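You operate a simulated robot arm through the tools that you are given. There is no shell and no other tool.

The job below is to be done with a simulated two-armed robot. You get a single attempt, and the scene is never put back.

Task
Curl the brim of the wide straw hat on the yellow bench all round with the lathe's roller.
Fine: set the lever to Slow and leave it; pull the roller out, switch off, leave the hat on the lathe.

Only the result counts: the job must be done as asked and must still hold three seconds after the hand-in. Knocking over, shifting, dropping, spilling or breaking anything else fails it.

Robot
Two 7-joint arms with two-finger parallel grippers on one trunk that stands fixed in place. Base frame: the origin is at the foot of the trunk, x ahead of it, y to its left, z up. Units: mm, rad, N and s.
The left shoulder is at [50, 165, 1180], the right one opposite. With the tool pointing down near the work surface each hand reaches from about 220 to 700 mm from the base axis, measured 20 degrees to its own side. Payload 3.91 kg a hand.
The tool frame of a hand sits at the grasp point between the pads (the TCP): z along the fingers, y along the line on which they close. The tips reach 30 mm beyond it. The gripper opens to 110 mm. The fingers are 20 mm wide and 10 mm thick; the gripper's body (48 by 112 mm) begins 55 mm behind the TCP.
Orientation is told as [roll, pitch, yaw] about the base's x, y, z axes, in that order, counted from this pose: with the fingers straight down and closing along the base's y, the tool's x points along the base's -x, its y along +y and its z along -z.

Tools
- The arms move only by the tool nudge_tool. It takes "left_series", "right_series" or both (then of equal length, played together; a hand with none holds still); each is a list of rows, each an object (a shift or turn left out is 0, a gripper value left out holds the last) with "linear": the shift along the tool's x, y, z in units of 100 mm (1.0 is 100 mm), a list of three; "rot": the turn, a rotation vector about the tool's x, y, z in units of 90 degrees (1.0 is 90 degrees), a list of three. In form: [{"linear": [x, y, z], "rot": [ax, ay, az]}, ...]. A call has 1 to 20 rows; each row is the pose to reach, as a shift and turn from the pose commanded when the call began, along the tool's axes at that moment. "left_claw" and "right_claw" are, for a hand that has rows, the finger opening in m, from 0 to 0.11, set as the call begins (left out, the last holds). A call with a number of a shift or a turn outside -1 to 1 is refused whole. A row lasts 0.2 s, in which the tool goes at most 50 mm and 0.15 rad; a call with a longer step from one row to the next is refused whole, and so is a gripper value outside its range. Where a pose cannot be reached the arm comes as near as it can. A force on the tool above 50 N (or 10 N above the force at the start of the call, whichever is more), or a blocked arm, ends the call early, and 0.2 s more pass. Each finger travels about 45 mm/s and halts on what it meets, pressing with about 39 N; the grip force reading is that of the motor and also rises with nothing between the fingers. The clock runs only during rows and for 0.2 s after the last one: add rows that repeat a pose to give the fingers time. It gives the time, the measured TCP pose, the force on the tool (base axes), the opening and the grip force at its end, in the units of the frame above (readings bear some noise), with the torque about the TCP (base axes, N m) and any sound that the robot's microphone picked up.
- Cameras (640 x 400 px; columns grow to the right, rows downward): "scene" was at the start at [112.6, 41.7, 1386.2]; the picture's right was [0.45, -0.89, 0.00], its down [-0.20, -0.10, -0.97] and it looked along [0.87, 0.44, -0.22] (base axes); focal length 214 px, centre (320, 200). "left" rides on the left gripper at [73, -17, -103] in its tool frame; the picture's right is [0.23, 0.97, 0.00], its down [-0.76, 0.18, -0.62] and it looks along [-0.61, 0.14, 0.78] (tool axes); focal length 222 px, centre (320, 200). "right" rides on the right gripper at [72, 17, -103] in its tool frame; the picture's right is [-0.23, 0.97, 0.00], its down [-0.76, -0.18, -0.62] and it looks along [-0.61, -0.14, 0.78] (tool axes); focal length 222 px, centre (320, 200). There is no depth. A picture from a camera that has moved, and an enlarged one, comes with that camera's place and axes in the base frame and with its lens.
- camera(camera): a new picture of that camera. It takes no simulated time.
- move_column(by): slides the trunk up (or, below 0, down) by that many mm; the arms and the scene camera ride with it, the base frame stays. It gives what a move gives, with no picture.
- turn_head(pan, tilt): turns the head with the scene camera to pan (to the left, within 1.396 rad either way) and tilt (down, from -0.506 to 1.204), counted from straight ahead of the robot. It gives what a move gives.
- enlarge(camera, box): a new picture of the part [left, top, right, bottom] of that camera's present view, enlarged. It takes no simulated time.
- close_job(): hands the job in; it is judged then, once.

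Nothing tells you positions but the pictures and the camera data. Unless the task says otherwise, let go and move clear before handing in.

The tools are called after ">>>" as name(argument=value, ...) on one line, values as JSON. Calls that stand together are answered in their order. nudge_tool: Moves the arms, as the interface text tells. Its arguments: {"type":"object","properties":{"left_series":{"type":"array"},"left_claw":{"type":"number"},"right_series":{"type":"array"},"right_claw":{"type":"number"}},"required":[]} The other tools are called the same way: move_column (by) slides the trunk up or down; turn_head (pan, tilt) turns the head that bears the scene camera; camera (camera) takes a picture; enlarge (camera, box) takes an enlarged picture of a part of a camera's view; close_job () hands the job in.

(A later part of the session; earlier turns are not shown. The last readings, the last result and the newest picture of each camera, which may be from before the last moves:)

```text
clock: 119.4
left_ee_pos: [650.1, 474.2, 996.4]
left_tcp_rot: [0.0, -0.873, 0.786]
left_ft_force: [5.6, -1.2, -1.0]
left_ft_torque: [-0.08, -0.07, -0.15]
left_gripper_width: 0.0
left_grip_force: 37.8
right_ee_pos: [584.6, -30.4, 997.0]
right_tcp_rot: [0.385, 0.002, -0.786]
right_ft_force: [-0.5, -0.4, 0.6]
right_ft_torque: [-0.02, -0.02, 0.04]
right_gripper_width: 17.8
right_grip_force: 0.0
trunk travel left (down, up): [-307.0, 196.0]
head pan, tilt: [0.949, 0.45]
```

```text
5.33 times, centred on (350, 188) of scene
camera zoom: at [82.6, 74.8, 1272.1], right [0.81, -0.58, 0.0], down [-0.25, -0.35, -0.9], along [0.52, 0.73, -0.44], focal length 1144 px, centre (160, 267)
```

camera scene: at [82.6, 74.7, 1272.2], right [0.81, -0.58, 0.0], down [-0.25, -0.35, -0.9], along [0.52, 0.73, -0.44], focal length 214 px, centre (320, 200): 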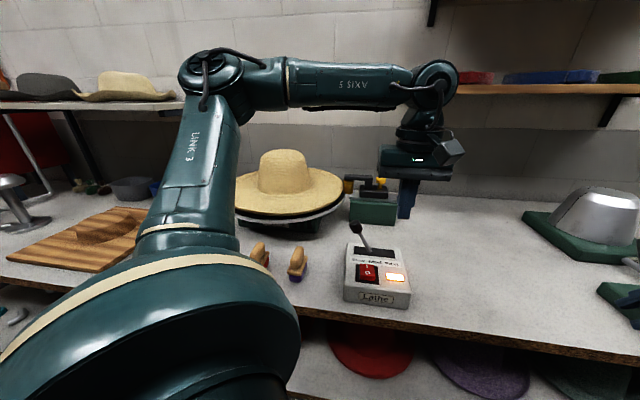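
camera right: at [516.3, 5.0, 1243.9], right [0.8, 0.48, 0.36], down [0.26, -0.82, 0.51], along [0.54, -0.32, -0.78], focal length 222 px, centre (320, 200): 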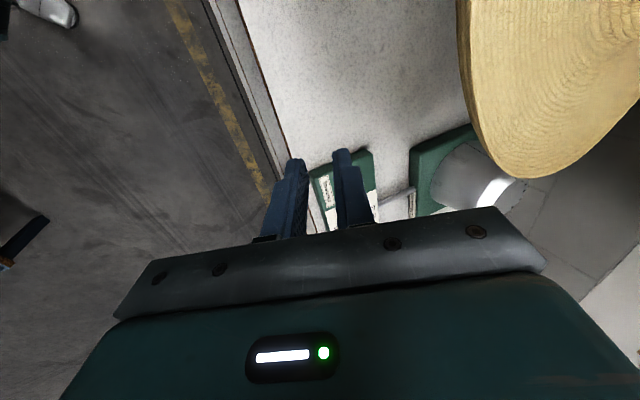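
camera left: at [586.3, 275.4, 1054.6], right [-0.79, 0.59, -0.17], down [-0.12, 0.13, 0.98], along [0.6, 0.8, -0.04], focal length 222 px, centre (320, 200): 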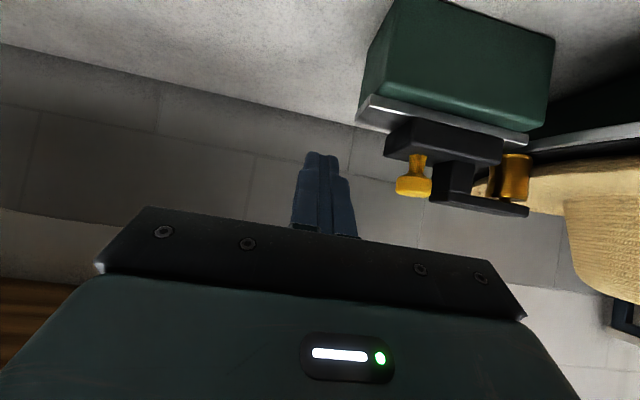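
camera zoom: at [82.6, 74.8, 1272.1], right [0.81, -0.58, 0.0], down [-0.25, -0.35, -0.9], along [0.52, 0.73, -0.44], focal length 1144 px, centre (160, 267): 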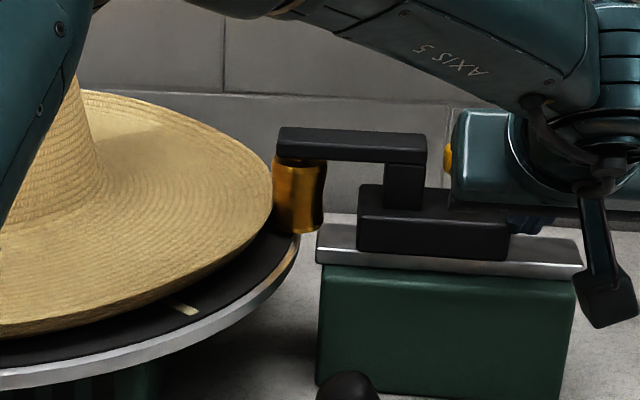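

The roller is pressed about 10 mm further in (about 5 N). I hold it there through at least two full turns, monitoring the force.

>>> nudge_tool(left_series=[{}, {}, {}, {}, {}])

>>> enlarge(camera="scene", box=[300, 150, 400, 225])

>>> nudge_tool(left_series=[{}, {}, {}, {}, {}])

>>> enlarge(camera="scene", box=[300, 150, 400, 225])

>>> nudge_tool(left_series=[{}, {}, {}, {}, {}])

>>> enlarge(camera="scene", box=[300, 150, 400, 225])

```text
clock: 120.6
left_ee_pos: [650.9, 474.1, 994.9]
left_tcp_rot: [0.0, -0.872, 0.785]
left_ft_force: [2.2, -2.4, -1.4]
left_ft_torque: [-0.04, -0.04, -0.07]
left_gripper_width: 0.0
left_grip_force: 38.2
right_ee_pos: [585.0, -29.9, 996.7]
right_tcp_rot: [0.383, 0.0, -0.787]
right_ft_force: [-1.1, -0.9, -0.4]
right_ft_torque: [-0.04, 0.01, 0.0]
right_gripper_width: 18.1
right_grip_force: 0.0
trunk travel left (down, up): [-307.0, 196.0]
head pan, tilt: [0.949, 0.45]
```

```text
5.33 times, centred on (350, 188) of scene
camera zoom: at [82.8, 74.4, 1272.1], right [0.81, -0.58, 0.0], down [-0.25, -0.35, -0.9], along [0.52, 0.73, -0.44], focal length 1144 px, centre (160, 267)
```

zoom: 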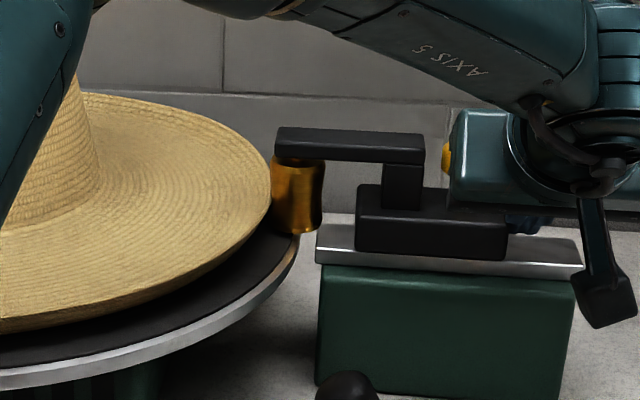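

```text
clock: 121.8
left_ee_pos: [650.0, 474.6, 996.6]
left_tcp_rot: [0.001, -0.875, 0.786]
left_ft_force: [2.3, -0.8, -0.5]
left_ft_torque: [-0.02, -0.05, -0.04]
left_gripper_width: 0.0
left_grip_force: 38.0
right_ee_pos: [585.1, -29.6, 997.5]
right_tcp_rot: [0.384, -0.001, -0.785]
right_ft_force: [0.6, -1.0, 0.8]
right_ft_torque: [0.01, 0.01, -0.01]
right_gripper_width: 17.7
right_grip_force: 0.1
trunk travel left (down, up): [-307.0, 196.0]
head pan, tilt: [0.949, 0.45]
```

```text
5.33 times, centred on (350, 188) of scene
camera zoom: at [83.2, 74.3, 1272.1], right [0.81, -0.58, 0.0], down [-0.25, -0.35, -0.9], along [0.52, 0.73, -0.44], focal length 1144 px, centre (160, 267)
```

zoom: 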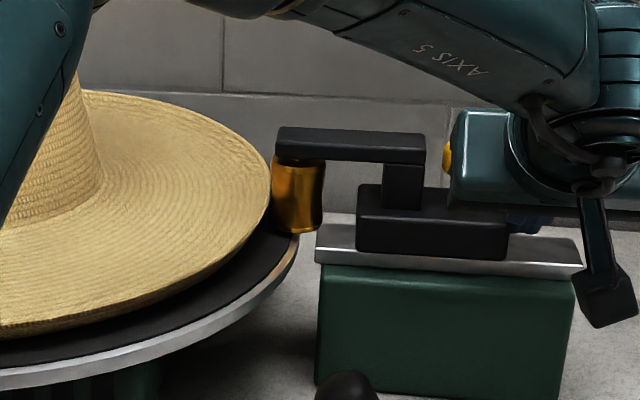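

```text
clock: 123.0
left_ee_pos: [650.6, 473.3, 995.3]
left_tcp_rot: [0.003, -0.872, 0.785]
left_ft_force: [0.8, -0.3, -0.8]
left_ft_torque: [-0.02, -0.05, -0.01]
left_gripper_width: 0.0
left_grip_force: 37.9
right_ee_pos: [585.4, -29.0, 997.0]
right_tcp_rot: [0.381, 0.0, -0.786]
right_ft_force: [0.3, 0.1, 0.1]
right_ft_torque: [0.01, 0.02, 0.01]
right_gripper_width: 18.1
right_grip_force: 0.1
trunk travel left (down, up): [-307.0, 196.0]
head pan, tilt: [0.949, 0.45]
```

```text
5.33 times, centred on (350, 188) of scene
camera zoom: at [83.4, 74.2, 1272.1], right [0.81, -0.58, 0.0], down [-0.25, -0.35, -0.9], along [0.52, 0.73, -0.44], focal length 1144 px, centre (160, 267)
```

zoom: 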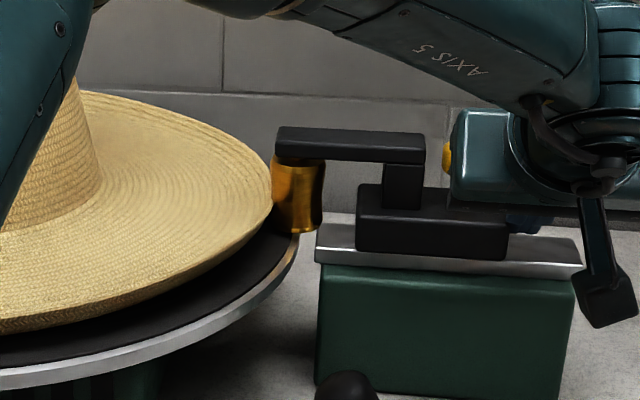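

Continuous contact is now kept with 1–5 N. I keep holding through further turns.

>>> nudge_tool(left_series=[{}, {}, {}, {}, {}, {}, {}, {}, {}, {}, {}, {}])

>>> enlarge(camera="scene", box=[300, 150, 400, 225])

>>> nudge_tool(left_series=[{}, {}, {}, {}, {}, {}, {}, {}, {}, {}, {}, {}])

>>> enlarge(camera="scene", box=[300, 150, 400, 225])

>>> enlarge(camera="left", box=[440, 150, 640, 300])

```text
clock: 125.6
left_ee_pos: [651.3, 472.6, 996.3]
left_tcp_rot: [-0.003, -0.873, 0.785]
left_ft_force: [5.4, -3.7, 0.2]
left_ft_torque: [-0.01, 0.0, -0.06]
left_gripper_width: 0.0
left_grip_force: 37.4
right_ee_pos: [585.1, -29.7, 997.7]
right_tcp_rot: [0.381, 0.0, -0.785]
right_ft_force: [0.0, 0.2, 0.5]
right_ft_torque: [0.0, -0.01, 0.02]
right_gripper_width: 18.1
right_grip_force: 0.1
trunk travel left (down, up): [-307.0, 196.0]
head pan, tilt: [0.949, 0.45]
```

```text
5.33 times, centred on (350, 188) of scene
camera zoom: at [83.3, 74.7, 1272.1], right [0.81, -0.58, 0.0], down [-0.25, -0.35, -0.9], along [0.52, 0.73, -0.44], focal length 1144 px, centre (160, 267)
```

zoom: 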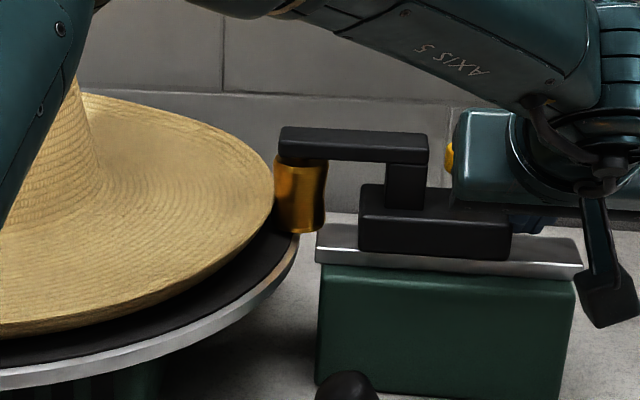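

```text
clock: 128.2
left_ee_pos: [651.4, 473.8, 995.5]
left_tcp_rot: [0.002, -0.874, 0.784]
left_ft_force: [2.6, -0.2, -1.3]
left_ft_torque: [-0.04, -0.05, -0.09]
left_gripper_width: 0.0
left_grip_force: 38.0
right_ee_pos: [585.0, -29.5, 997.1]
right_tcp_rot: [0.382, 0.001, -0.785]
right_ft_force: [-0.2, 0.4, 0.1]
right_ft_torque: [-0.02, 0.01, -0.02]
right_gripper_width: 17.9
right_grip_force: 0.1
trunk travel left (down, up): [-307.0, 196.0]
head pan, tilt: [0.949, 0.45]
```

```text
5.33 times, centred on (350, 188) of scene
camera zoom: at [83.4, 74.3, 1272.1], right [0.81, -0.58, 0.0], down [-0.25, -0.35, -0.9], along [0.52, 0.73, -0.44], focal length 1144 px, centre (160, 267)
```

zoom: 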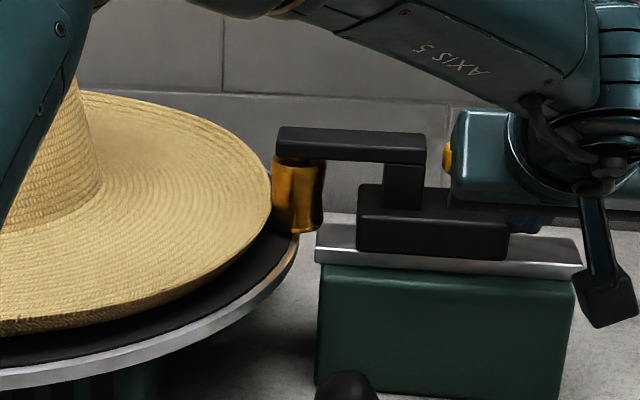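

```text
2.67 times, centred on (540, 225) of left
camera zoom: at [573.8, 372.0, 1006.6], right [-0.79, 0.58, -0.17], down [-0.12, 0.13, 0.98], along [0.6, 0.8, -0.04], focal length 592 px, centre (-267, 133)
```

zoom: 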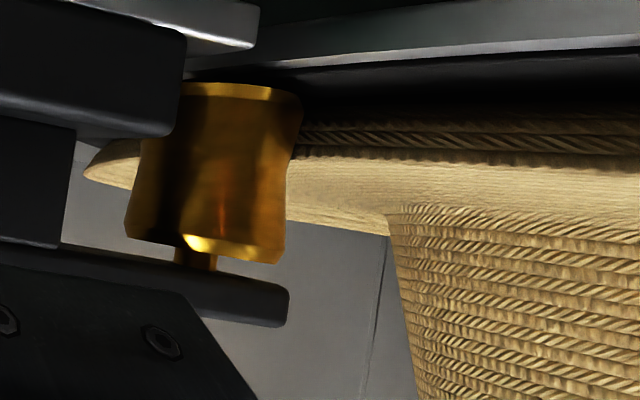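

I compare with the same zoomed view I took before rolling.

>>> enlarge(camera="scene", box=[290, 170, 360, 220])

>>> enlarge(camera="left", box=[520, 160, 640, 240])

```text
8.00 times, centred on (325, 195) of scene
camera zoom: at [83.4, 74.3, 1272.1], right [0.81, -0.58, 0.0], down [-0.25, -0.35, -0.9], along [0.52, 0.73, -0.44], focal length 1716 px, centre (280, 240)
```

zoom: 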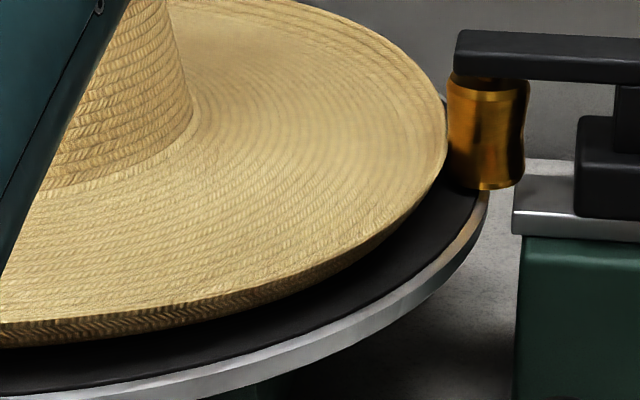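

```text
5.00 times, centred on (580, 200) of left
camera zoom: at [573.8, 372.0, 1006.6], right [-0.79, 0.58, -0.17], down [-0.12, 0.13, 0.98], along [0.6, 0.8, -0.04], focal length 1111 px, centre (-980, 200)
```

zoom: 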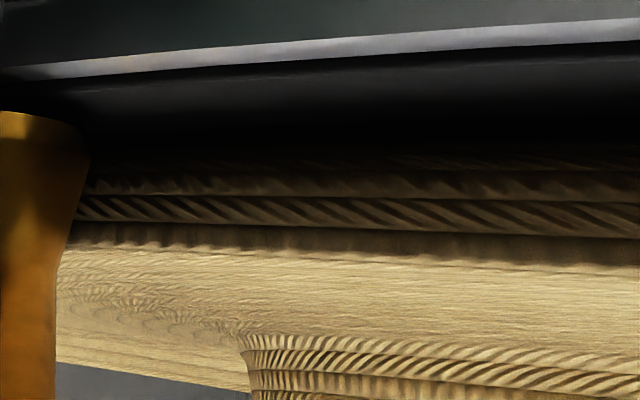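

The rim now sits about 13 mm further in and stands steeper: it is being rolled all round. After more than two turns in contact, I now withdraw the fingers to go around and pull the roller back out.

>>> nudge_tool(left_series=[{"linear": [0, -0.1, 0]}, {"linear": [0, -0.2, 0]}, {"linear": [0, -0.2, -0.25]}, {"linear": [0, -0.2, -0.5]}, {"linear": [0, -0.2, -0.75]}, {"linear": [0, -0.2, -1.0]}])

>>> nudge_tool(left_series=[{"linear": [-0.2, 0.1, -0.1]}, {"linear": [-0.45, 0.3, -0.2]}, {"linear": [-0.6, 0.55, -0.2]}, {"linear": [-0.6, 0.8, -0.2]}, {"linear": [-0.6, 1.0, -0.2]}])

>>> camera(camera="left")

>>> camera(camera="scene")

```text
clock: 129.6
left_ee_pos: [610.8, 404.8, 1062.0]
left_tcp_rot: [0.0, -0.874, 0.788]
left_ft_force: [1.3, -0.5, 0.4]
left_ft_torque: [0.0, -0.01, -0.01]
left_gripper_width: 0.0
left_grip_force: 38.1
right_ee_pos: [584.4, -31.6, 998.4]
right_tcp_rot: [0.384, 0.0, -0.785]
right_ft_force: [-0.3, -0.4, 0.1]
right_ft_torque: [0.0, -0.04, 0.02]
right_gripper_width: 18.0
right_grip_force: 0.2
trunk travel left (down, up): [-307.0, 196.0]
head pan, tilt: [0.949, 0.45]
```

```text
clock: 130.8
left_ee_pos: [556.6, 492.9, 1119.1]
left_tcp_rot: [0.0, -0.875, 0.785]
left_ft_force: [-0.2, 0.1, 0.3]
left_ft_torque: [0.04, -0.02, 0.01]
left_gripper_width: 0.2
left_grip_force: 38.0
right_ee_pos: [584.3, -29.5, 997.5]
right_tcp_rot: [0.384, 0.001, -0.786]
right_ft_force: [0.3, 0.0, 0.9]
right_ft_torque: [0.0, 0.02, -0.02]
right_gripper_width: 18.1
right_grip_force: 0.1
trunk travel left (down, up): [-307.0, 196.0]
head pan, tilt: [0.949, 0.45]
```

```text
taken
camera left: at [479.5, 391.2, 1130.1], right [-0.79, 0.59, -0.17], down [-0.12, 0.13, 0.98], along [0.6, 0.8, -0.04], focal length 222 px, centre (320, 200)
```

left: 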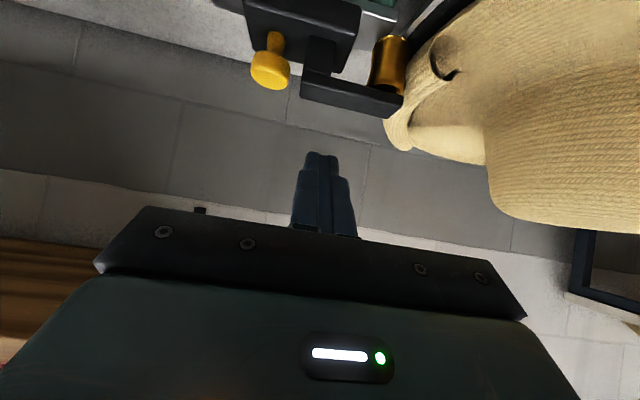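

```text
taken
camera scene: at [82.5, 74.7, 1272.2], right [0.81, -0.58, 0.0], down [-0.25, -0.35, -0.9], along [0.52, 0.73, -0.44], focal length 214 px, centre (320, 200)
```

scene: 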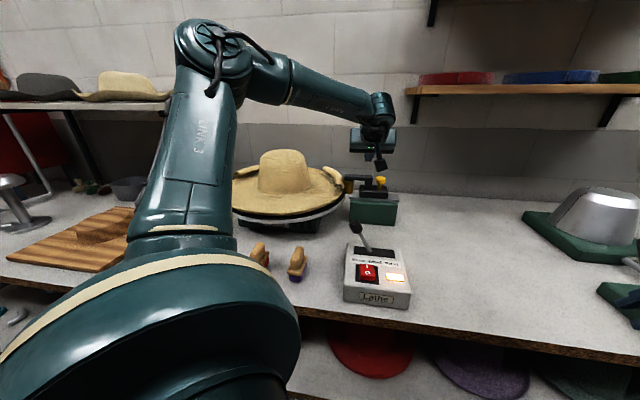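

Now a real rolled curl has appeared on part of the brim. I zoom to see how much of the rim is curled so far.

>>> enlarge(camera="scene", box=[220, 140, 400, 240])

>>> enlarge(camera="left", box=[240, 0, 560, 180])

```text
3.56 times, centred on (310, 190) of scene
camera zoom: at [82.5, 74.7, 1272.2], right [0.81, -0.58, 0.0], down [-0.25, -0.35, -0.9], along [0.52, 0.73, -0.44], focal length 763 px, centre (356, 236)
```

zoom: 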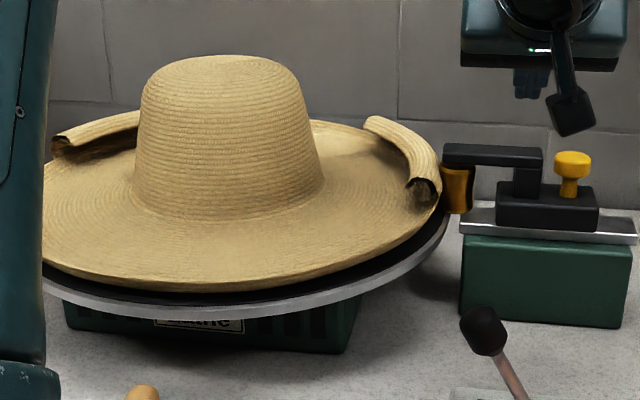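

```text
2.00 times, centred on (400, 90) of left
camera zoom: at [479.5, 391.2, 1130.1], right [-0.79, 0.59, -0.17], down [-0.12, 0.13, 0.98], along [0.6, 0.8, -0.04], focal length 444 px, centre (160, 420)
```

zoom: 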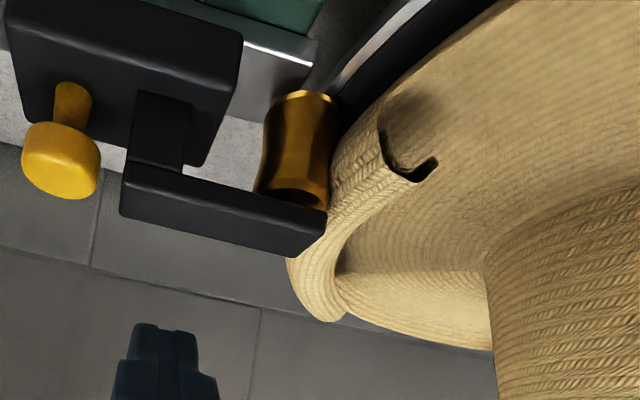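

Two sections are curled so far, so I need to leave the roller in longer. I wait and watch the progress.

>>> nudge_tool(left_series=[{}, {}, {}, {}, {}])

>>> enlarge(camera="scene", box=[220, 140, 400, 240])

>>> nudge_tool(left_series=[{}, {}, {}, {}, {}])

>>> enlarge(camera="scene", box=[220, 140, 400, 240])

>>> nudge_tool(left_series=[{}, {}, {}, {}, {}])

>>> enlarge(camera="scene", box=[220, 140, 400, 240])

```text
clock: 132.0
left_ee_pos: [557.1, 492.6, 1118.6]
left_tcp_rot: [-0.001, -0.875, 0.786]
left_ft_force: [-0.4, 0.5, -0.2]
left_ft_torque: [-0.01, 0.01, -0.03]
left_gripper_width: 0.0
left_grip_force: 37.5
right_ee_pos: [585.1, -29.6, 997.1]
right_tcp_rot: [0.384, -0.001, -0.785]
right_ft_force: [0.6, 0.4, -0.6]
right_ft_torque: [-0.01, 0.0, 0.0]
right_gripper_width: 17.8
right_grip_force: 0.1
trunk travel left (down, up): [-307.0, 196.0]
head pan, tilt: [0.949, 0.45]
```

```text
3.56 times, centred on (310, 190) of scene
camera zoom: at [82.7, 74.6, 1272.1], right [0.81, -0.58, 0.0], down [-0.25, -0.35, -0.9], along [0.52, 0.73, -0.44], focal length 763 px, centre (356, 236)
```

zoom: 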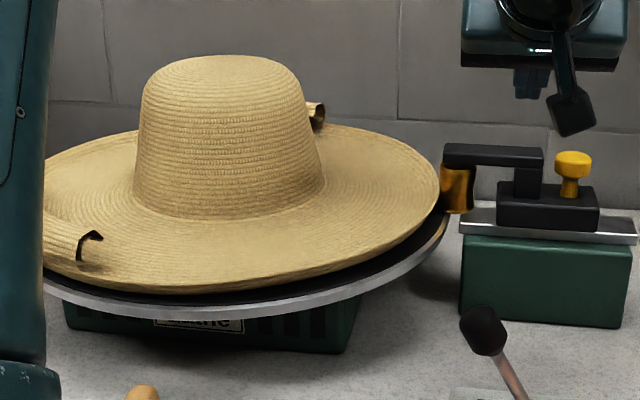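

```text
clock: 133.2
left_ee_pos: [558.2, 493.1, 1118.6]
left_tcp_rot: [0.0, -0.874, 0.789]
left_ft_force: [-0.4, 0.8, 0.0]
left_ft_torque: [-0.01, -0.02, -0.02]
left_gripper_width: 0.1
left_grip_force: 38.2
right_ee_pos: [584.5, -30.2, 997.2]
right_tcp_rot: [0.383, -0.001, -0.785]
right_ft_force: [0.5, -1.2, -0.1]
right_ft_torque: [-0.01, -0.01, -0.02]
right_gripper_width: 17.8
right_grip_force: 0.1
trunk travel left (down, up): [-307.0, 196.0]
head pan, tilt: [0.949, 0.45]
```

```text
3.56 times, centred on (310, 190) of scene
camera zoom: at [82.7, 74.6, 1272.1], right [0.81, -0.58, 0.0], down [-0.25, -0.35, -0.9], along [0.52, 0.73, -0.44], focal length 763 px, centre (356, 236)
```

zoom: 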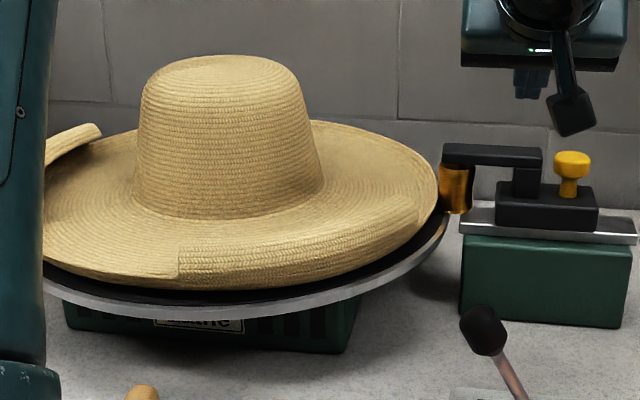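

```text
clock: 134.4
left_ee_pos: [555.6, 492.9, 1119.6]
left_tcp_rot: [0.0, -0.874, 0.787]
left_ft_force: [0.4, -0.3, 0.4]
left_ft_torque: [-0.01, 0.01, -0.02]
left_gripper_width: 0.1
left_grip_force: 38.0
right_ee_pos: [584.5, -29.7, 996.6]
right_tcp_rot: [0.384, -0.001, -0.785]
right_ft_force: [0.6, -0.2, -0.1]
right_ft_torque: [-0.04, 0.0, 0.03]
right_gripper_width: 17.8
right_grip_force: 0.1
trunk travel left (down, up): [-307.0, 196.0]
head pan, tilt: [0.949, 0.45]
```

```text
3.56 times, centred on (310, 190) of scene
camera zoom: at [82.7, 74.6, 1272.1], right [0.81, -0.58, 0.0], down [-0.25, -0.35, -0.9], along [0.52, 0.73, -0.44], focal length 763 px, centre (356, 236)
```

zoom: 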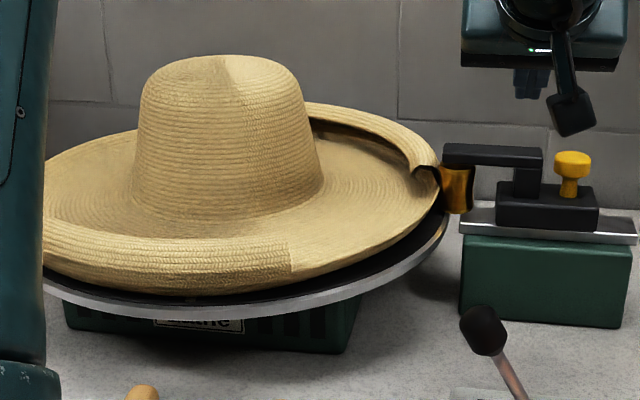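

The curl is growing section by section as it turns. I keep waiting.

>>> nudge_tool(left_series=[{}, {}, {}, {}, {}])

>>> enlarge(camera="scene", box=[220, 140, 400, 240])

>>> nudge_tool(left_series=[{}, {}, {}, {}, {}])

>>> enlarge(camera="scene", box=[220, 140, 400, 240])

>>> nudge_tool(left_series=[{}, {}, {}, {}, {}])

>>> enlarge(camera="scene", box=[220, 140, 400, 240])

>>> nudge_tool(left_series=[{}, {}, {}, {}, {}])

>>> enlarge(camera="scene", box=[220, 140, 400, 240])

```text
clock: 135.6
left_ee_pos: [557.8, 493.1, 1120.6]
left_tcp_rot: [-0.001, -0.876, 0.788]
left_ft_force: [-1.2, 0.1, -0.5]
left_ft_torque: [-0.01, -0.02, 0.0]
left_gripper_width: 0.2
left_grip_force: 38.1
right_ee_pos: [584.1, -29.9, 997.3]
right_tcp_rot: [0.384, -0.001, -0.785]
right_ft_force: [0.6, -0.3, -0.6]
right_ft_torque: [-0.01, -0.01, -0.03]
right_gripper_width: 17.7
right_grip_force: 0.1
trunk travel left (down, up): [-307.0, 196.0]
head pan, tilt: [0.949, 0.45]
```

```text
3.56 times, centred on (310, 190) of scene
camera zoom: at [82.7, 74.6, 1272.1], right [0.81, -0.58, 0.0], down [-0.25, -0.35, -0.9], along [0.52, 0.73, -0.44], focal length 763 px, centre (356, 236)
```

zoom: 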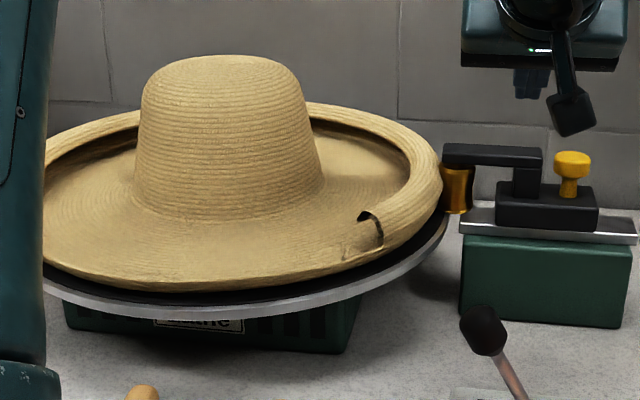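

```text
clock: 136.8
left_ee_pos: [558.1, 492.6, 1119.1]
left_tcp_rot: [0.0, -0.875, 0.787]
left_ft_force: [-0.3, -0.1, 0.2]
left_ft_torque: [0.03, -0.04, 0.0]
left_gripper_width: 0.0
left_grip_force: 37.2
right_ee_pos: [583.6, -30.4, 996.3]
right_tcp_rot: [0.383, 0.001, -0.785]
right_ft_force: [-0.4, 0.2, 0.3]
right_ft_torque: [0.03, 0.0, 0.02]
right_gripper_width: 18.0
right_grip_force: 0.0
trunk travel left (down, up): [-307.0, 196.0]
head pan, tilt: [0.949, 0.45]
```

```text
3.56 times, centred on (310, 190) of scene
camera zoom: at [82.7, 74.6, 1272.1], right [0.81, -0.58, 0.0], down [-0.25, -0.35, -0.9], along [0.52, 0.73, -0.44], focal length 763 px, centre (356, 236)
```

zoom: 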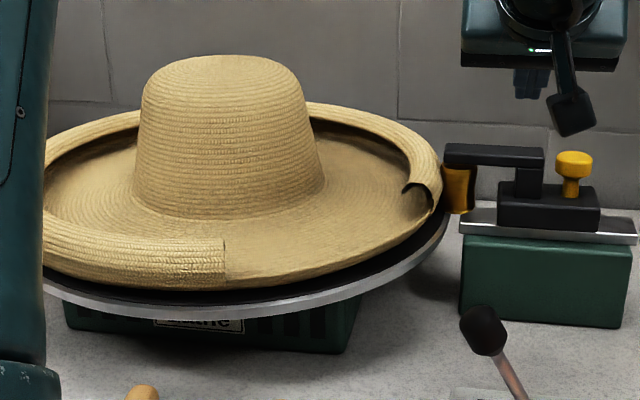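

```text
clock: 138.0
left_ee_pos: [557.4, 492.8, 1119.1]
left_tcp_rot: [-0.001, -0.872, 0.788]
left_ft_force: [-0.5, -0.3, 0.3]
left_ft_torque: [0.0, 0.03, 0.03]
left_gripper_width: 0.3
left_grip_force: 37.6
right_ee_pos: [584.5, -30.9, 998.3]
right_tcp_rot: [0.384, -0.001, -0.785]
right_ft_force: [-0.1, -0.4, 0.0]
right_ft_torque: [-0.01, 0.02, 0.0]
right_gripper_width: 18.1
right_grip_force: 0.0
trunk travel left (down, up): [-307.0, 196.0]
head pan, tilt: [0.949, 0.45]
```

```text
3.56 times, centred on (310, 190) of scene
camera zoom: at [82.7, 74.6, 1272.1], right [0.81, -0.58, 0.0], down [-0.25, -0.35, -0.9], along [0.52, 0.73, -0.44], focal length 763 px, centre (356, 236)
```

zoom: 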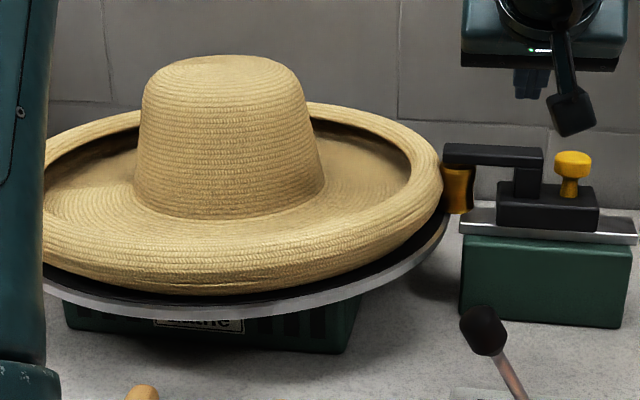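

```text
clock: 139.2
left_ee_pos: [557.2, 492.6, 1118.2]
left_tcp_rot: [0.0, -0.874, 0.787]
left_ft_force: [-1.1, -0.9, -0.2]
left_ft_torque: [-0.01, 0.01, 0.0]
left_gripper_width: 0.0
left_grip_force: 37.2
right_ee_pos: [583.0, -30.0, 995.6]
right_tcp_rot: [0.385, 0.0, -0.784]
right_ft_force: [0.0, -0.8, -0.7]
right_ft_torque: [-0.03, 0.03, 0.0]
right_gripper_width: 18.0
right_grip_force: 0.2
trunk travel left (down, up): [-307.0, 196.0]
head pan, tilt: [0.949, 0.45]
```

```text
3.56 times, centred on (310, 190) of scene
camera zoom: at [82.7, 74.6, 1272.1], right [0.81, -0.58, 0.0], down [-0.25, -0.35, -0.9], along [0.52, 0.73, -0.44], focal length 763 px, centre (356, 236)
```

zoom: 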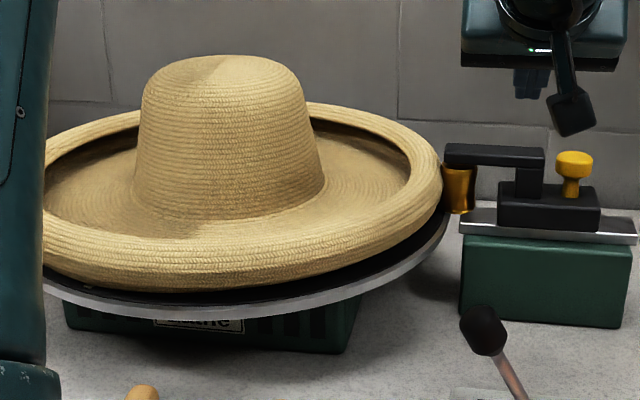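

The curl now appears complete all round the visible rim. I check the bar end and curl clearance from the hand camera before pulling the roller out.

>>> enlarge(camera="left", box=[230, 0, 530, 180])

>>> enlarge(camera="scene", box=[310, 160, 390, 215])

```text
2.13 times, centred on (380, 90) of left
camera zoom: at [479.9, 391.0, 1130.0], right [-0.79, 0.58, -0.17], down [-0.12, 0.13, 0.98], along [0.6, 0.8, -0.04], focal length 474 px, centre (192, 435)
```

zoom: 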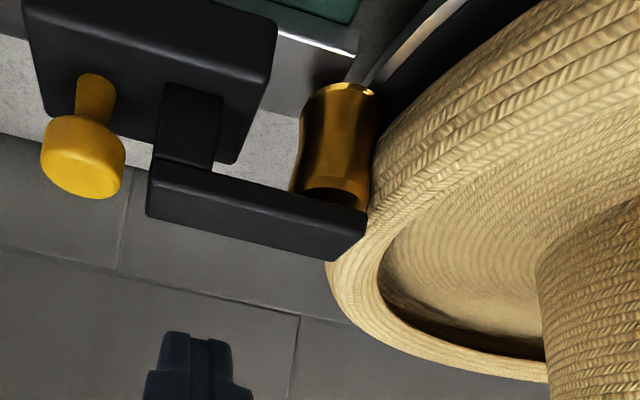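

```text
7.27 times, centred on (350, 188) of scene
camera zoom: at [82.7, 74.6, 1272.1], right [0.81, -0.58, 0.0], down [-0.25, -0.35, -0.9], along [0.52, 0.73, -0.44], focal length 1560 px, centre (102, 291)
```

zoom: 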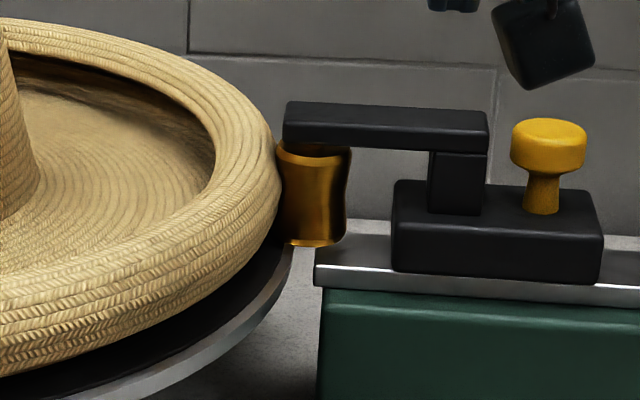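

The curl is complete and its top (about z 1010) is just below the bar (z 1015–1028). I move above the gap on the disc side of the bar's end, ready to push the roller out.

>>> nudge_tool(left_series=[{"linear": [-0.06, 0.22, 0.14]}, {"linear": [-0.12, 0.46, 0.29]}, {"linear": [-0.19, 0.7, 0.44]}, {"linear": [-0.25, 0.917, 0.58]}, {"linear": [-0.25, 0.917, 0.58]}])

>>> camera(camera="left")

>>> enlarge(camera="scene", box=[260, 130, 400, 230])

```text
clock: 140.4
left_ee_pos: [533.4, 600.2, 1101.3]
left_tcp_rot: [0.001, -0.873, 0.787]
left_ft_force: [0.6, 0.9, 0.0]
left_ft_torque: [0.02, 0.01, 0.0]
left_gripper_width: 0.0
left_grip_force: 38.2
right_ee_pos: [584.2, -29.7, 997.1]
right_tcp_rot: [0.382, 0.0, -0.786]
right_ft_force: [-0.5, 0.5, -0.6]
right_ft_torque: [-0.01, -0.01, -0.02]
right_gripper_width: 17.9
right_grip_force: 0.1
trunk travel left (down, up): [-307.0, 196.0]
head pan, tilt: [0.949, 0.45]
```

```text
taken
camera left: at [456.6, 498.9, 1112.3], right [-0.79, 0.58, -0.17], down [-0.12, 0.13, 0.98], along [0.6, 0.8, -0.04], focal length 222 px, centre (320, 200)
```

left: 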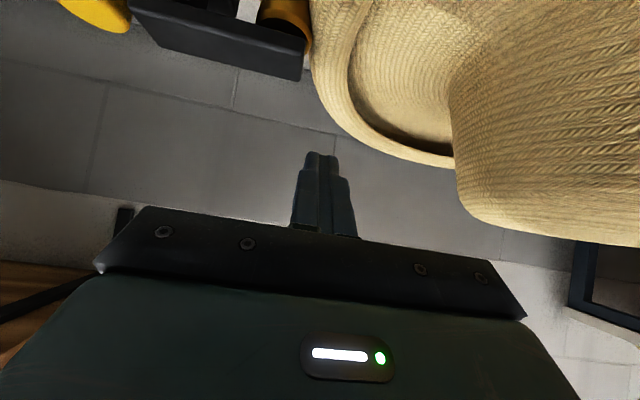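

```text
4.00 times, centred on (330, 180) of scene
camera zoom: at [82.7, 74.6, 1272.1], right [0.81, -0.58, 0.0], down [-0.25, -0.35, -0.9], along [0.52, 0.73, -0.44], focal length 858 px, centre (280, 280)
```

zoom: 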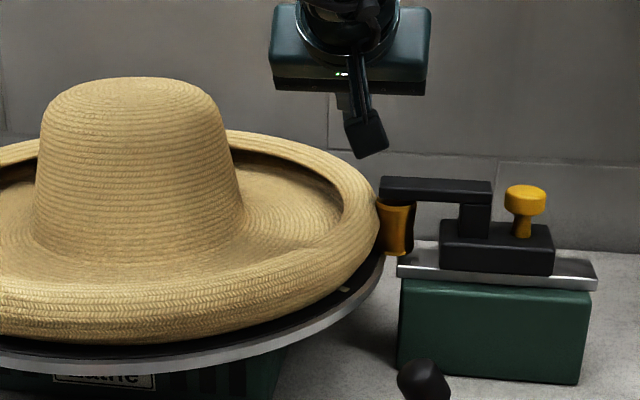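

I descend carefully between the bar end and the crown, above the curl.

>>> nudge_tool(left_series=[{"linear": [0.12, 0, 0.1]}, {"linear": [0.23, 0, 0.195]}, {"linear": [0.34, 0, 0.29]}, {"linear": [0.34, 0, 0.29]}])

>>> enlarge(camera="scene", box=[300, 130, 400, 215])

>>> enlarge(camera="left", box=[220, 0, 440, 200])

```text
clock: 141.4
left_ee_pos: [534.1, 599.3, 1055.5]
left_tcp_rot: [0.001, -0.874, 0.786]
left_ft_force: [-0.6, 0.6, 0.6]
left_ft_torque: [0.01, -0.03, -0.04]
left_gripper_width: 0.1
left_grip_force: 37.7
right_ee_pos: [585.1, -30.2, 997.1]
right_tcp_rot: [0.383, 0.001, -0.784]
right_ft_force: [0.0, 0.1, -0.4]
right_ft_torque: [0.03, -0.02, -0.02]
right_gripper_width: 17.9
right_grip_force: 0.1
trunk travel left (down, up): [-307.0, 196.0]
head pan, tilt: [0.949, 0.45]
```

```text
4.71 times, centred on (350, 172) of scene
camera zoom: at [82.7, 74.6, 1272.1], right [0.81, -0.58, 0.0], down [-0.25, -0.35, -0.9], along [0.52, 0.73, -0.44], focal length 1009 px, centre (179, 329)
```

zoom: 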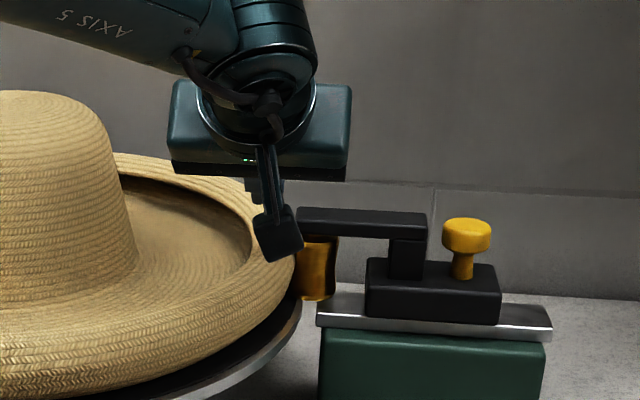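

```text
2.00 times, centred on (330, 100) of left
camera zoom: at [456.9, 498.3, 1067.6], right [-0.79, 0.58, -0.17], down [-0.12, 0.13, 0.98], along [0.6, 0.8, -0.04], focal length 444 px, centre (300, 400)
```

zoom: 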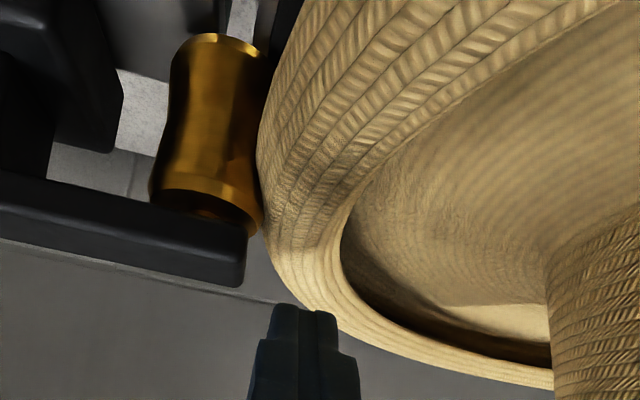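

The curl's top is close to the bar's underside, so I keep the fingertips in the upper part of the bar end (z≈1021–1028), lowering 7 mm, then push right gently.

>>> nudge_tool(left_series=[{"linear": [0.03, 0, 0.025]}, {"linear": [0.056, 0, 0.047]}, {"linear": [0.056, 0, 0.047]}])

>>> enlarge(camera="left", box=[220, 0, 440, 200])

```text
clock: 142.2
left_ee_pos: [532.8, 600.4, 1049.0]
left_tcp_rot: [0.002, -0.873, 0.788]
left_ft_force: [0.3, 0.0, 0.0]
left_ft_torque: [-0.02, -0.02, 0.01]
left_gripper_width: 0.0
left_grip_force: 37.0
right_ee_pos: [584.1, -30.5, 997.2]
right_tcp_rot: [0.385, -0.001, -0.786]
right_ft_force: [0.2, -0.1, 0.1]
right_ft_torque: [-0.02, 0.02, -0.01]
right_gripper_width: 17.9
right_grip_force: 0.0
trunk travel left (down, up): [-307.0, 196.0]
head pan, tilt: [0.949, 0.45]
```

```text
2.00 times, centred on (330, 100) of left
camera zoom: at [456.4, 498.7, 1059.9], right [-0.79, 0.58, -0.17], down [-0.12, 0.13, 0.98], along [0.6, 0.8, -0.04], focal length 444 px, centre (300, 400)
```

zoom: 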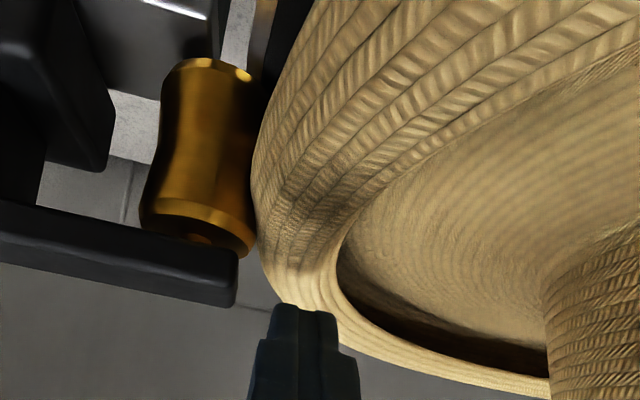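

The overlap with the bar is too small at this height. I'll straddle the curl instead: shift left 20 mm, open the fingers to 40 mm so that one finger passes outside the curl's crest, then lower 8 mm.

>>> nudge_tool(left_series=[{"linear": [0, 0.1, 0]}, {"linear": [0, 0.2, 0]}])

>>> nudge_tool(left_series=[{}, {}, {}, {}], left_claw=0.04)

>>> enlarge(camera="left", box=[220, 0, 440, 200])

```text
clock: 142.8
left_ee_pos: [520.2, 614.9, 1050.4]
left_tcp_rot: [0.002, -0.876, 0.786]
left_ft_force: [0.4, -0.2, 0.6]
left_ft_torque: [0.01, 0.0, -0.04]
left_gripper_width: 0.1
left_grip_force: 37.9
right_ee_pos: [584.7, -30.0, 997.6]
right_tcp_rot: [0.384, 0.001, -0.785]
right_ft_force: [0.1, 0.2, -0.7]
right_ft_torque: [0.02, 0.03, 0.01]
right_gripper_width: 17.9
right_grip_force: 0.1
trunk travel left (down, up): [-307.0, 196.0]
head pan, tilt: [0.949, 0.45]
```

```text
clock: 143.8
left_ee_pos: [520.8, 613.7, 1050.1]
left_tcp_rot: [0.0, -0.874, 0.787]
left_ft_force: [-0.2, -1.4, 0.5]
left_ft_torque: [0.02, 0.03, -0.02]
left_gripper_width: 39.9
left_grip_force: 0.0
right_ee_pos: [584.1, -29.9, 997.3]
right_tcp_rot: [0.383, 0.001, -0.784]
right_ft_force: [-0.1, -0.9, 0.9]
right_ft_torque: [0.0, -0.03, -0.03]
right_gripper_width: 18.0
right_grip_force: 0.0
trunk travel left (down, up): [-307.0, 196.0]
head pan, tilt: [0.949, 0.45]
```

```text
2.00 times, centred on (330, 100) of left
camera zoom: at [442.8, 512.4, 1060.7], right [-0.79, 0.58, -0.17], down [-0.12, 0.13, 0.98], along [0.6, 0.8, -0.04], focal length 444 px, centre (300, 400)
```

zoom: 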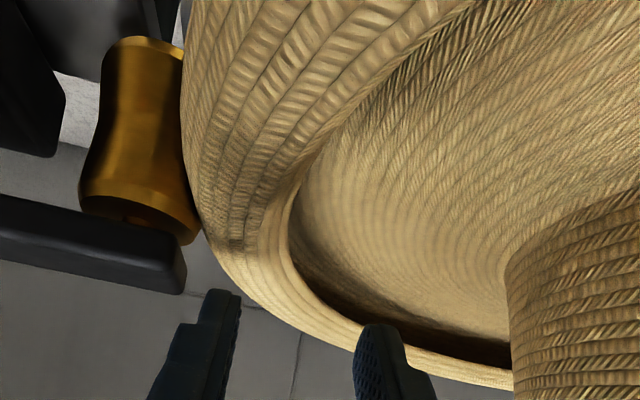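

The fingers straddle the curl nicely. Lowering 8 mm and then pushing right slowly.

>>> nudge_tool(left_series=[{"linear": [0.03, 0, 0.025]}, {"linear": [0.061, 0, 0.051]}, {"linear": [0.061, 0, 0.051]}])

>>> nudge_tool(left_series=[{"linear": [0, -0.05, 0]}, {"linear": [0, -0.1, 0]}, {"linear": [0, -0.15, 0]}, {"linear": [0, -0.2, 0]}, {"linear": [0, -0.25, 0]}])

>>> enlarge(camera="left", box=[220, 0, 440, 200])

>>> enlarge(camera="scene", box=[300, 130, 400, 215])

```text
clock: 144.6
left_ee_pos: [519.7, 614.1, 1042.4]
left_tcp_rot: [0.001, -0.872, 0.785]
left_ft_force: [1.0, -0.5, -1.1]
left_ft_torque: [0.03, -0.03, 0.04]
left_gripper_width: 39.8
left_grip_force: 0.0
right_ee_pos: [584.2, -30.3, 997.7]
right_tcp_rot: [0.384, 0.0, -0.785]
right_ft_force: [0.0, -1.6, -0.5]
right_ft_torque: [-0.01, -0.02, -0.02]
right_gripper_width: 17.9
right_grip_force: 0.1
trunk travel left (down, up): [-307.0, 196.0]
head pan, tilt: [0.949, 0.45]
```

```text
clock: 145.8
left_ee_pos: [537.3, 597.4, 1041.6]
left_tcp_rot: [0.0, -0.873, 0.787]
left_ft_force: [-0.7, 1.5, -1.0]
left_ft_torque: [0.08, 0.07, 0.09]
left_gripper_width: 39.3
left_grip_force: 0.0
right_ee_pos: [583.8, -30.2, 997.8]
right_tcp_rot: [0.383, 0.0, -0.785]
right_ft_force: [-0.1, -0.7, -0.2]
right_ft_torque: [-0.04, 0.03, 0.01]
right_gripper_width: 17.7
right_grip_force: 0.1
trunk travel left (down, up): [-307.0, 196.0]
head pan, tilt: [0.949, 0.45]
```

```text
2.00 times, centred on (330, 100) of left
camera zoom: at [460.3, 495.9, 1053.2], right [-0.79, 0.58, -0.17], down [-0.12, 0.13, 0.98], along [0.6, 0.8, -0.04], focal length 444 px, centre (300, 400)
```

zoom: 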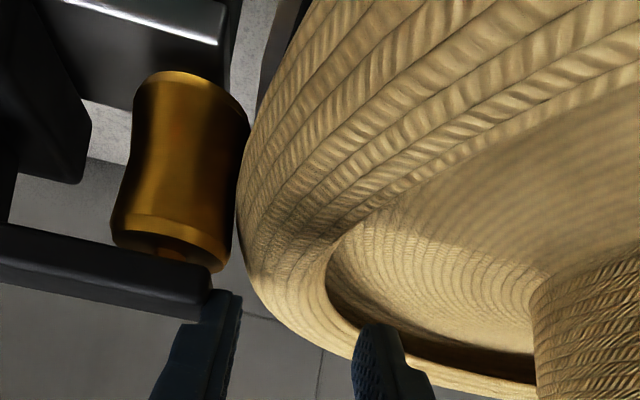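

```text
4.71 times, centred on (350, 172) of scene
camera zoom: at [82.8, 74.9, 1272.1], right [0.81, -0.58, 0.0], down [-0.25, -0.35, -0.9], along [0.52, 0.73, -0.44], focal length 1009 px, centre (179, 329)
```

zoom: 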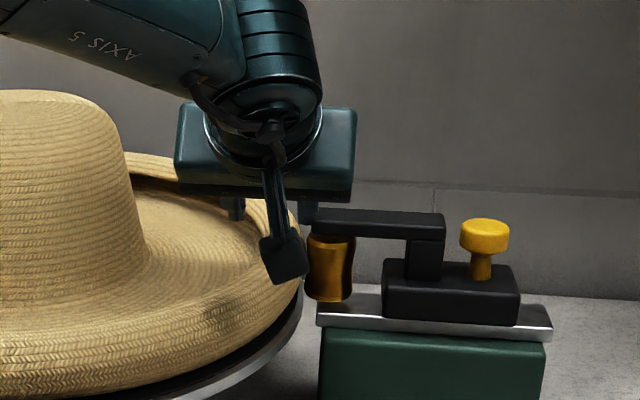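

The roller is coming out and is already clear of the hat. Before the inner finger meets the curl, I lift, close the fingers and reposition them between curl and bar to finish the pull.

>>> nudge_tool(left_series=[{"linear": [-0.06, 0.02, -0.05]}, {"linear": [-0.13, 0.03, -0.11]}, {"linear": [-0.154, 0.03, -0.128]}])

>>> nudge_tool(left_series=[{}, {}, {}, {}, {}], left_claw=0.0)

>>> nudge_tool(left_series=[{"linear": [0, -0.1, 0]}, {"linear": [0, -0.19, 0]}, {"linear": [0, -0.19, 0]}])

>>> enlarge(camera="left", box=[220, 0, 440, 200])

```text
clock: 146.6
left_ee_pos: [535.9, 599.7, 1061.8]
left_tcp_rot: [0.0, -0.874, 0.785]
left_ft_force: [0.1, -0.4, 0.0]
left_ft_torque: [0.02, -0.01, 0.02]
left_gripper_width: 39.7
left_grip_force: 0.1
right_ee_pos: [584.9, -29.6, 995.8]
right_tcp_rot: [0.384, -0.002, -0.786]
right_ft_force: [-0.5, -0.3, -0.4]
right_ft_torque: [0.0, 0.02, 0.0]
right_gripper_width: 18.0
right_grip_force: 0.1
trunk travel left (down, up): [-307.0, 196.0]
head pan, tilt: [0.949, 0.45]
```

```text
clock: 147.8
left_ee_pos: [535.6, 599.2, 1060.7]
left_tcp_rot: [-0.001, -0.875, 0.788]
left_ft_force: [0.1, -0.4, -0.5]
left_ft_torque: [0.02, -0.02, 0.02]
left_gripper_width: 0.0
left_grip_force: 37.6
right_ee_pos: [584.3, -29.5, 996.0]
right_tcp_rot: [0.384, 0.0, -0.785]
right_ft_force: [1.1, 0.0, 0.2]
right_ft_torque: [0.03, 0.01, -0.03]
right_gripper_width: 18.1
right_grip_force: 0.1
trunk travel left (down, up): [-307.0, 196.0]
head pan, tilt: [0.949, 0.45]
```

```text
clock: 148.6
left_ee_pos: [549.9, 584.9, 1061.5]
left_tcp_rot: [0.0, -0.873, 0.788]
left_ft_force: [0.0, -0.8, -0.1]
left_ft_torque: [0.0, -0.01, 0.01]
left_gripper_width: 0.1
left_grip_force: 37.4
right_ee_pos: [584.2, -28.8, 997.8]
right_tcp_rot: [0.386, 0.0, -0.786]
right_ft_force: [-0.3, -0.2, 0.7]
right_ft_torque: [0.0, -0.02, 0.01]
right_gripper_width: 18.1
right_grip_force: 0.2
trunk travel left (down, up): [-307.0, 196.0]
head pan, tilt: [0.949, 0.45]
```

```text
2.00 times, centred on (330, 100) of left
camera zoom: at [471.9, 484.3, 1072.5], right [-0.79, 0.58, -0.17], down [-0.12, 0.13, 0.98], along [0.6, 0.8, -0.04], focal length 444 px, centre (300, 400)
```

zoom: 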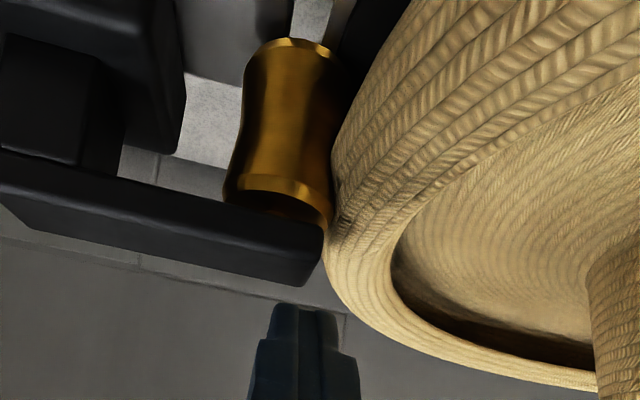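

The carriage is sprung: it went back in when released, so it must be pushed all the way to its outer catch in one go. I open the fingers to 80 mm so both clear the curl over the whole stroke.

>>> nudge_tool(left_series=[{"linear": [-0.05, 0.1, -0.04]}, {"linear": [-0.1, 0.3, -0.083]}, {"linear": [-0.1, 0.5, -0.083]}, {"linear": [-0.1, 0.6, -0.083]}])

>>> nudge_tool(left_series=[{}, {}, {}, {}, {}, {}], left_claw=0.08)

>>> enlarge(camera="left", box=[180, 0, 500, 220])

>>> enlarge(camera="scene", box=[260, 110, 400, 215])

```text
clock: 149.6
left_ee_pos: [507.2, 626.8, 1075.7]
left_tcp_rot: [-0.001, -0.876, 0.788]
left_ft_force: [0.3, -0.2, -0.1]
left_ft_torque: [0.0, -0.02, -0.01]
left_gripper_width: 0.0
left_grip_force: 37.4
right_ee_pos: [584.3, -29.3, 997.6]
right_tcp_rot: [0.383, 0.0, -0.785]
right_ft_force: [-0.5, 0.4, -0.6]
right_ft_torque: [-0.01, -0.01, 0.02]
right_gripper_width: 18.0
right_grip_force: 0.0
trunk travel left (down, up): [-307.0, 196.0]
head pan, tilt: [0.949, 0.45]
```

```text
clock: 151.0
left_ee_pos: [507.1, 627.2, 1074.7]
left_tcp_rot: [0.0, -0.876, 0.788]
left_ft_force: [-0.2, -0.1, 0.0]
left_ft_torque: [-0.01, 0.01, 0.01]
left_gripper_width: 80.1
left_grip_force: 0.1
right_ee_pos: [584.5, -30.9, 996.3]
right_tcp_rot: [0.384, 0.0, -0.785]
right_ft_force: [0.0, 0.1, 0.5]
right_ft_torque: [0.0, -0.03, 0.0]
right_gripper_width: 17.9
right_grip_force: 0.1
trunk travel left (down, up): [-307.0, 196.0]
head pan, tilt: [0.949, 0.45]
```

```text
1.82 times, centred on (340, 110) of left
camera zoom: at [429.5, 525.6, 1086.0], right [-0.79, 0.58, -0.17], down [-0.12, 0.13, 0.98], along [0.6, 0.8, -0.04], focal length 404 px, centre (284, 364)
```

zoom: 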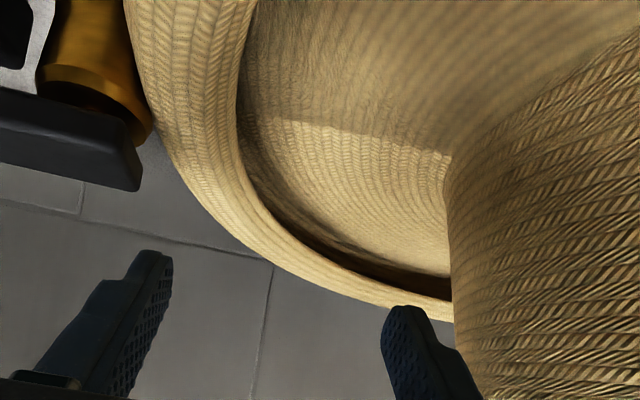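

```text
3.81 times, centred on (330, 162) of scene
camera zoom: at [82.7, 74.6, 1272.1], right [0.81, -0.58, 0.0], down [-0.25, -0.35, -0.9], along [0.52, 0.73, -0.44], focal length 817 px, centre (282, 343)
```

zoom: 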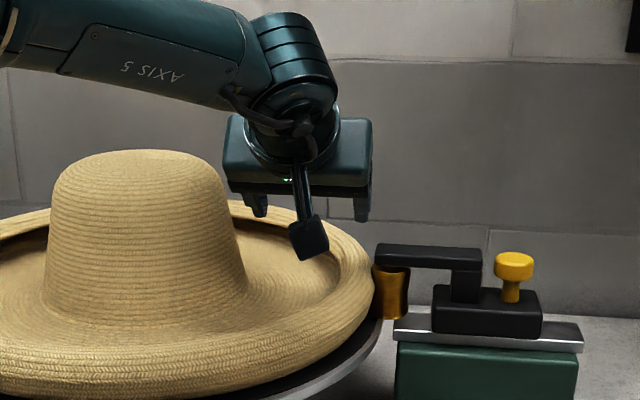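

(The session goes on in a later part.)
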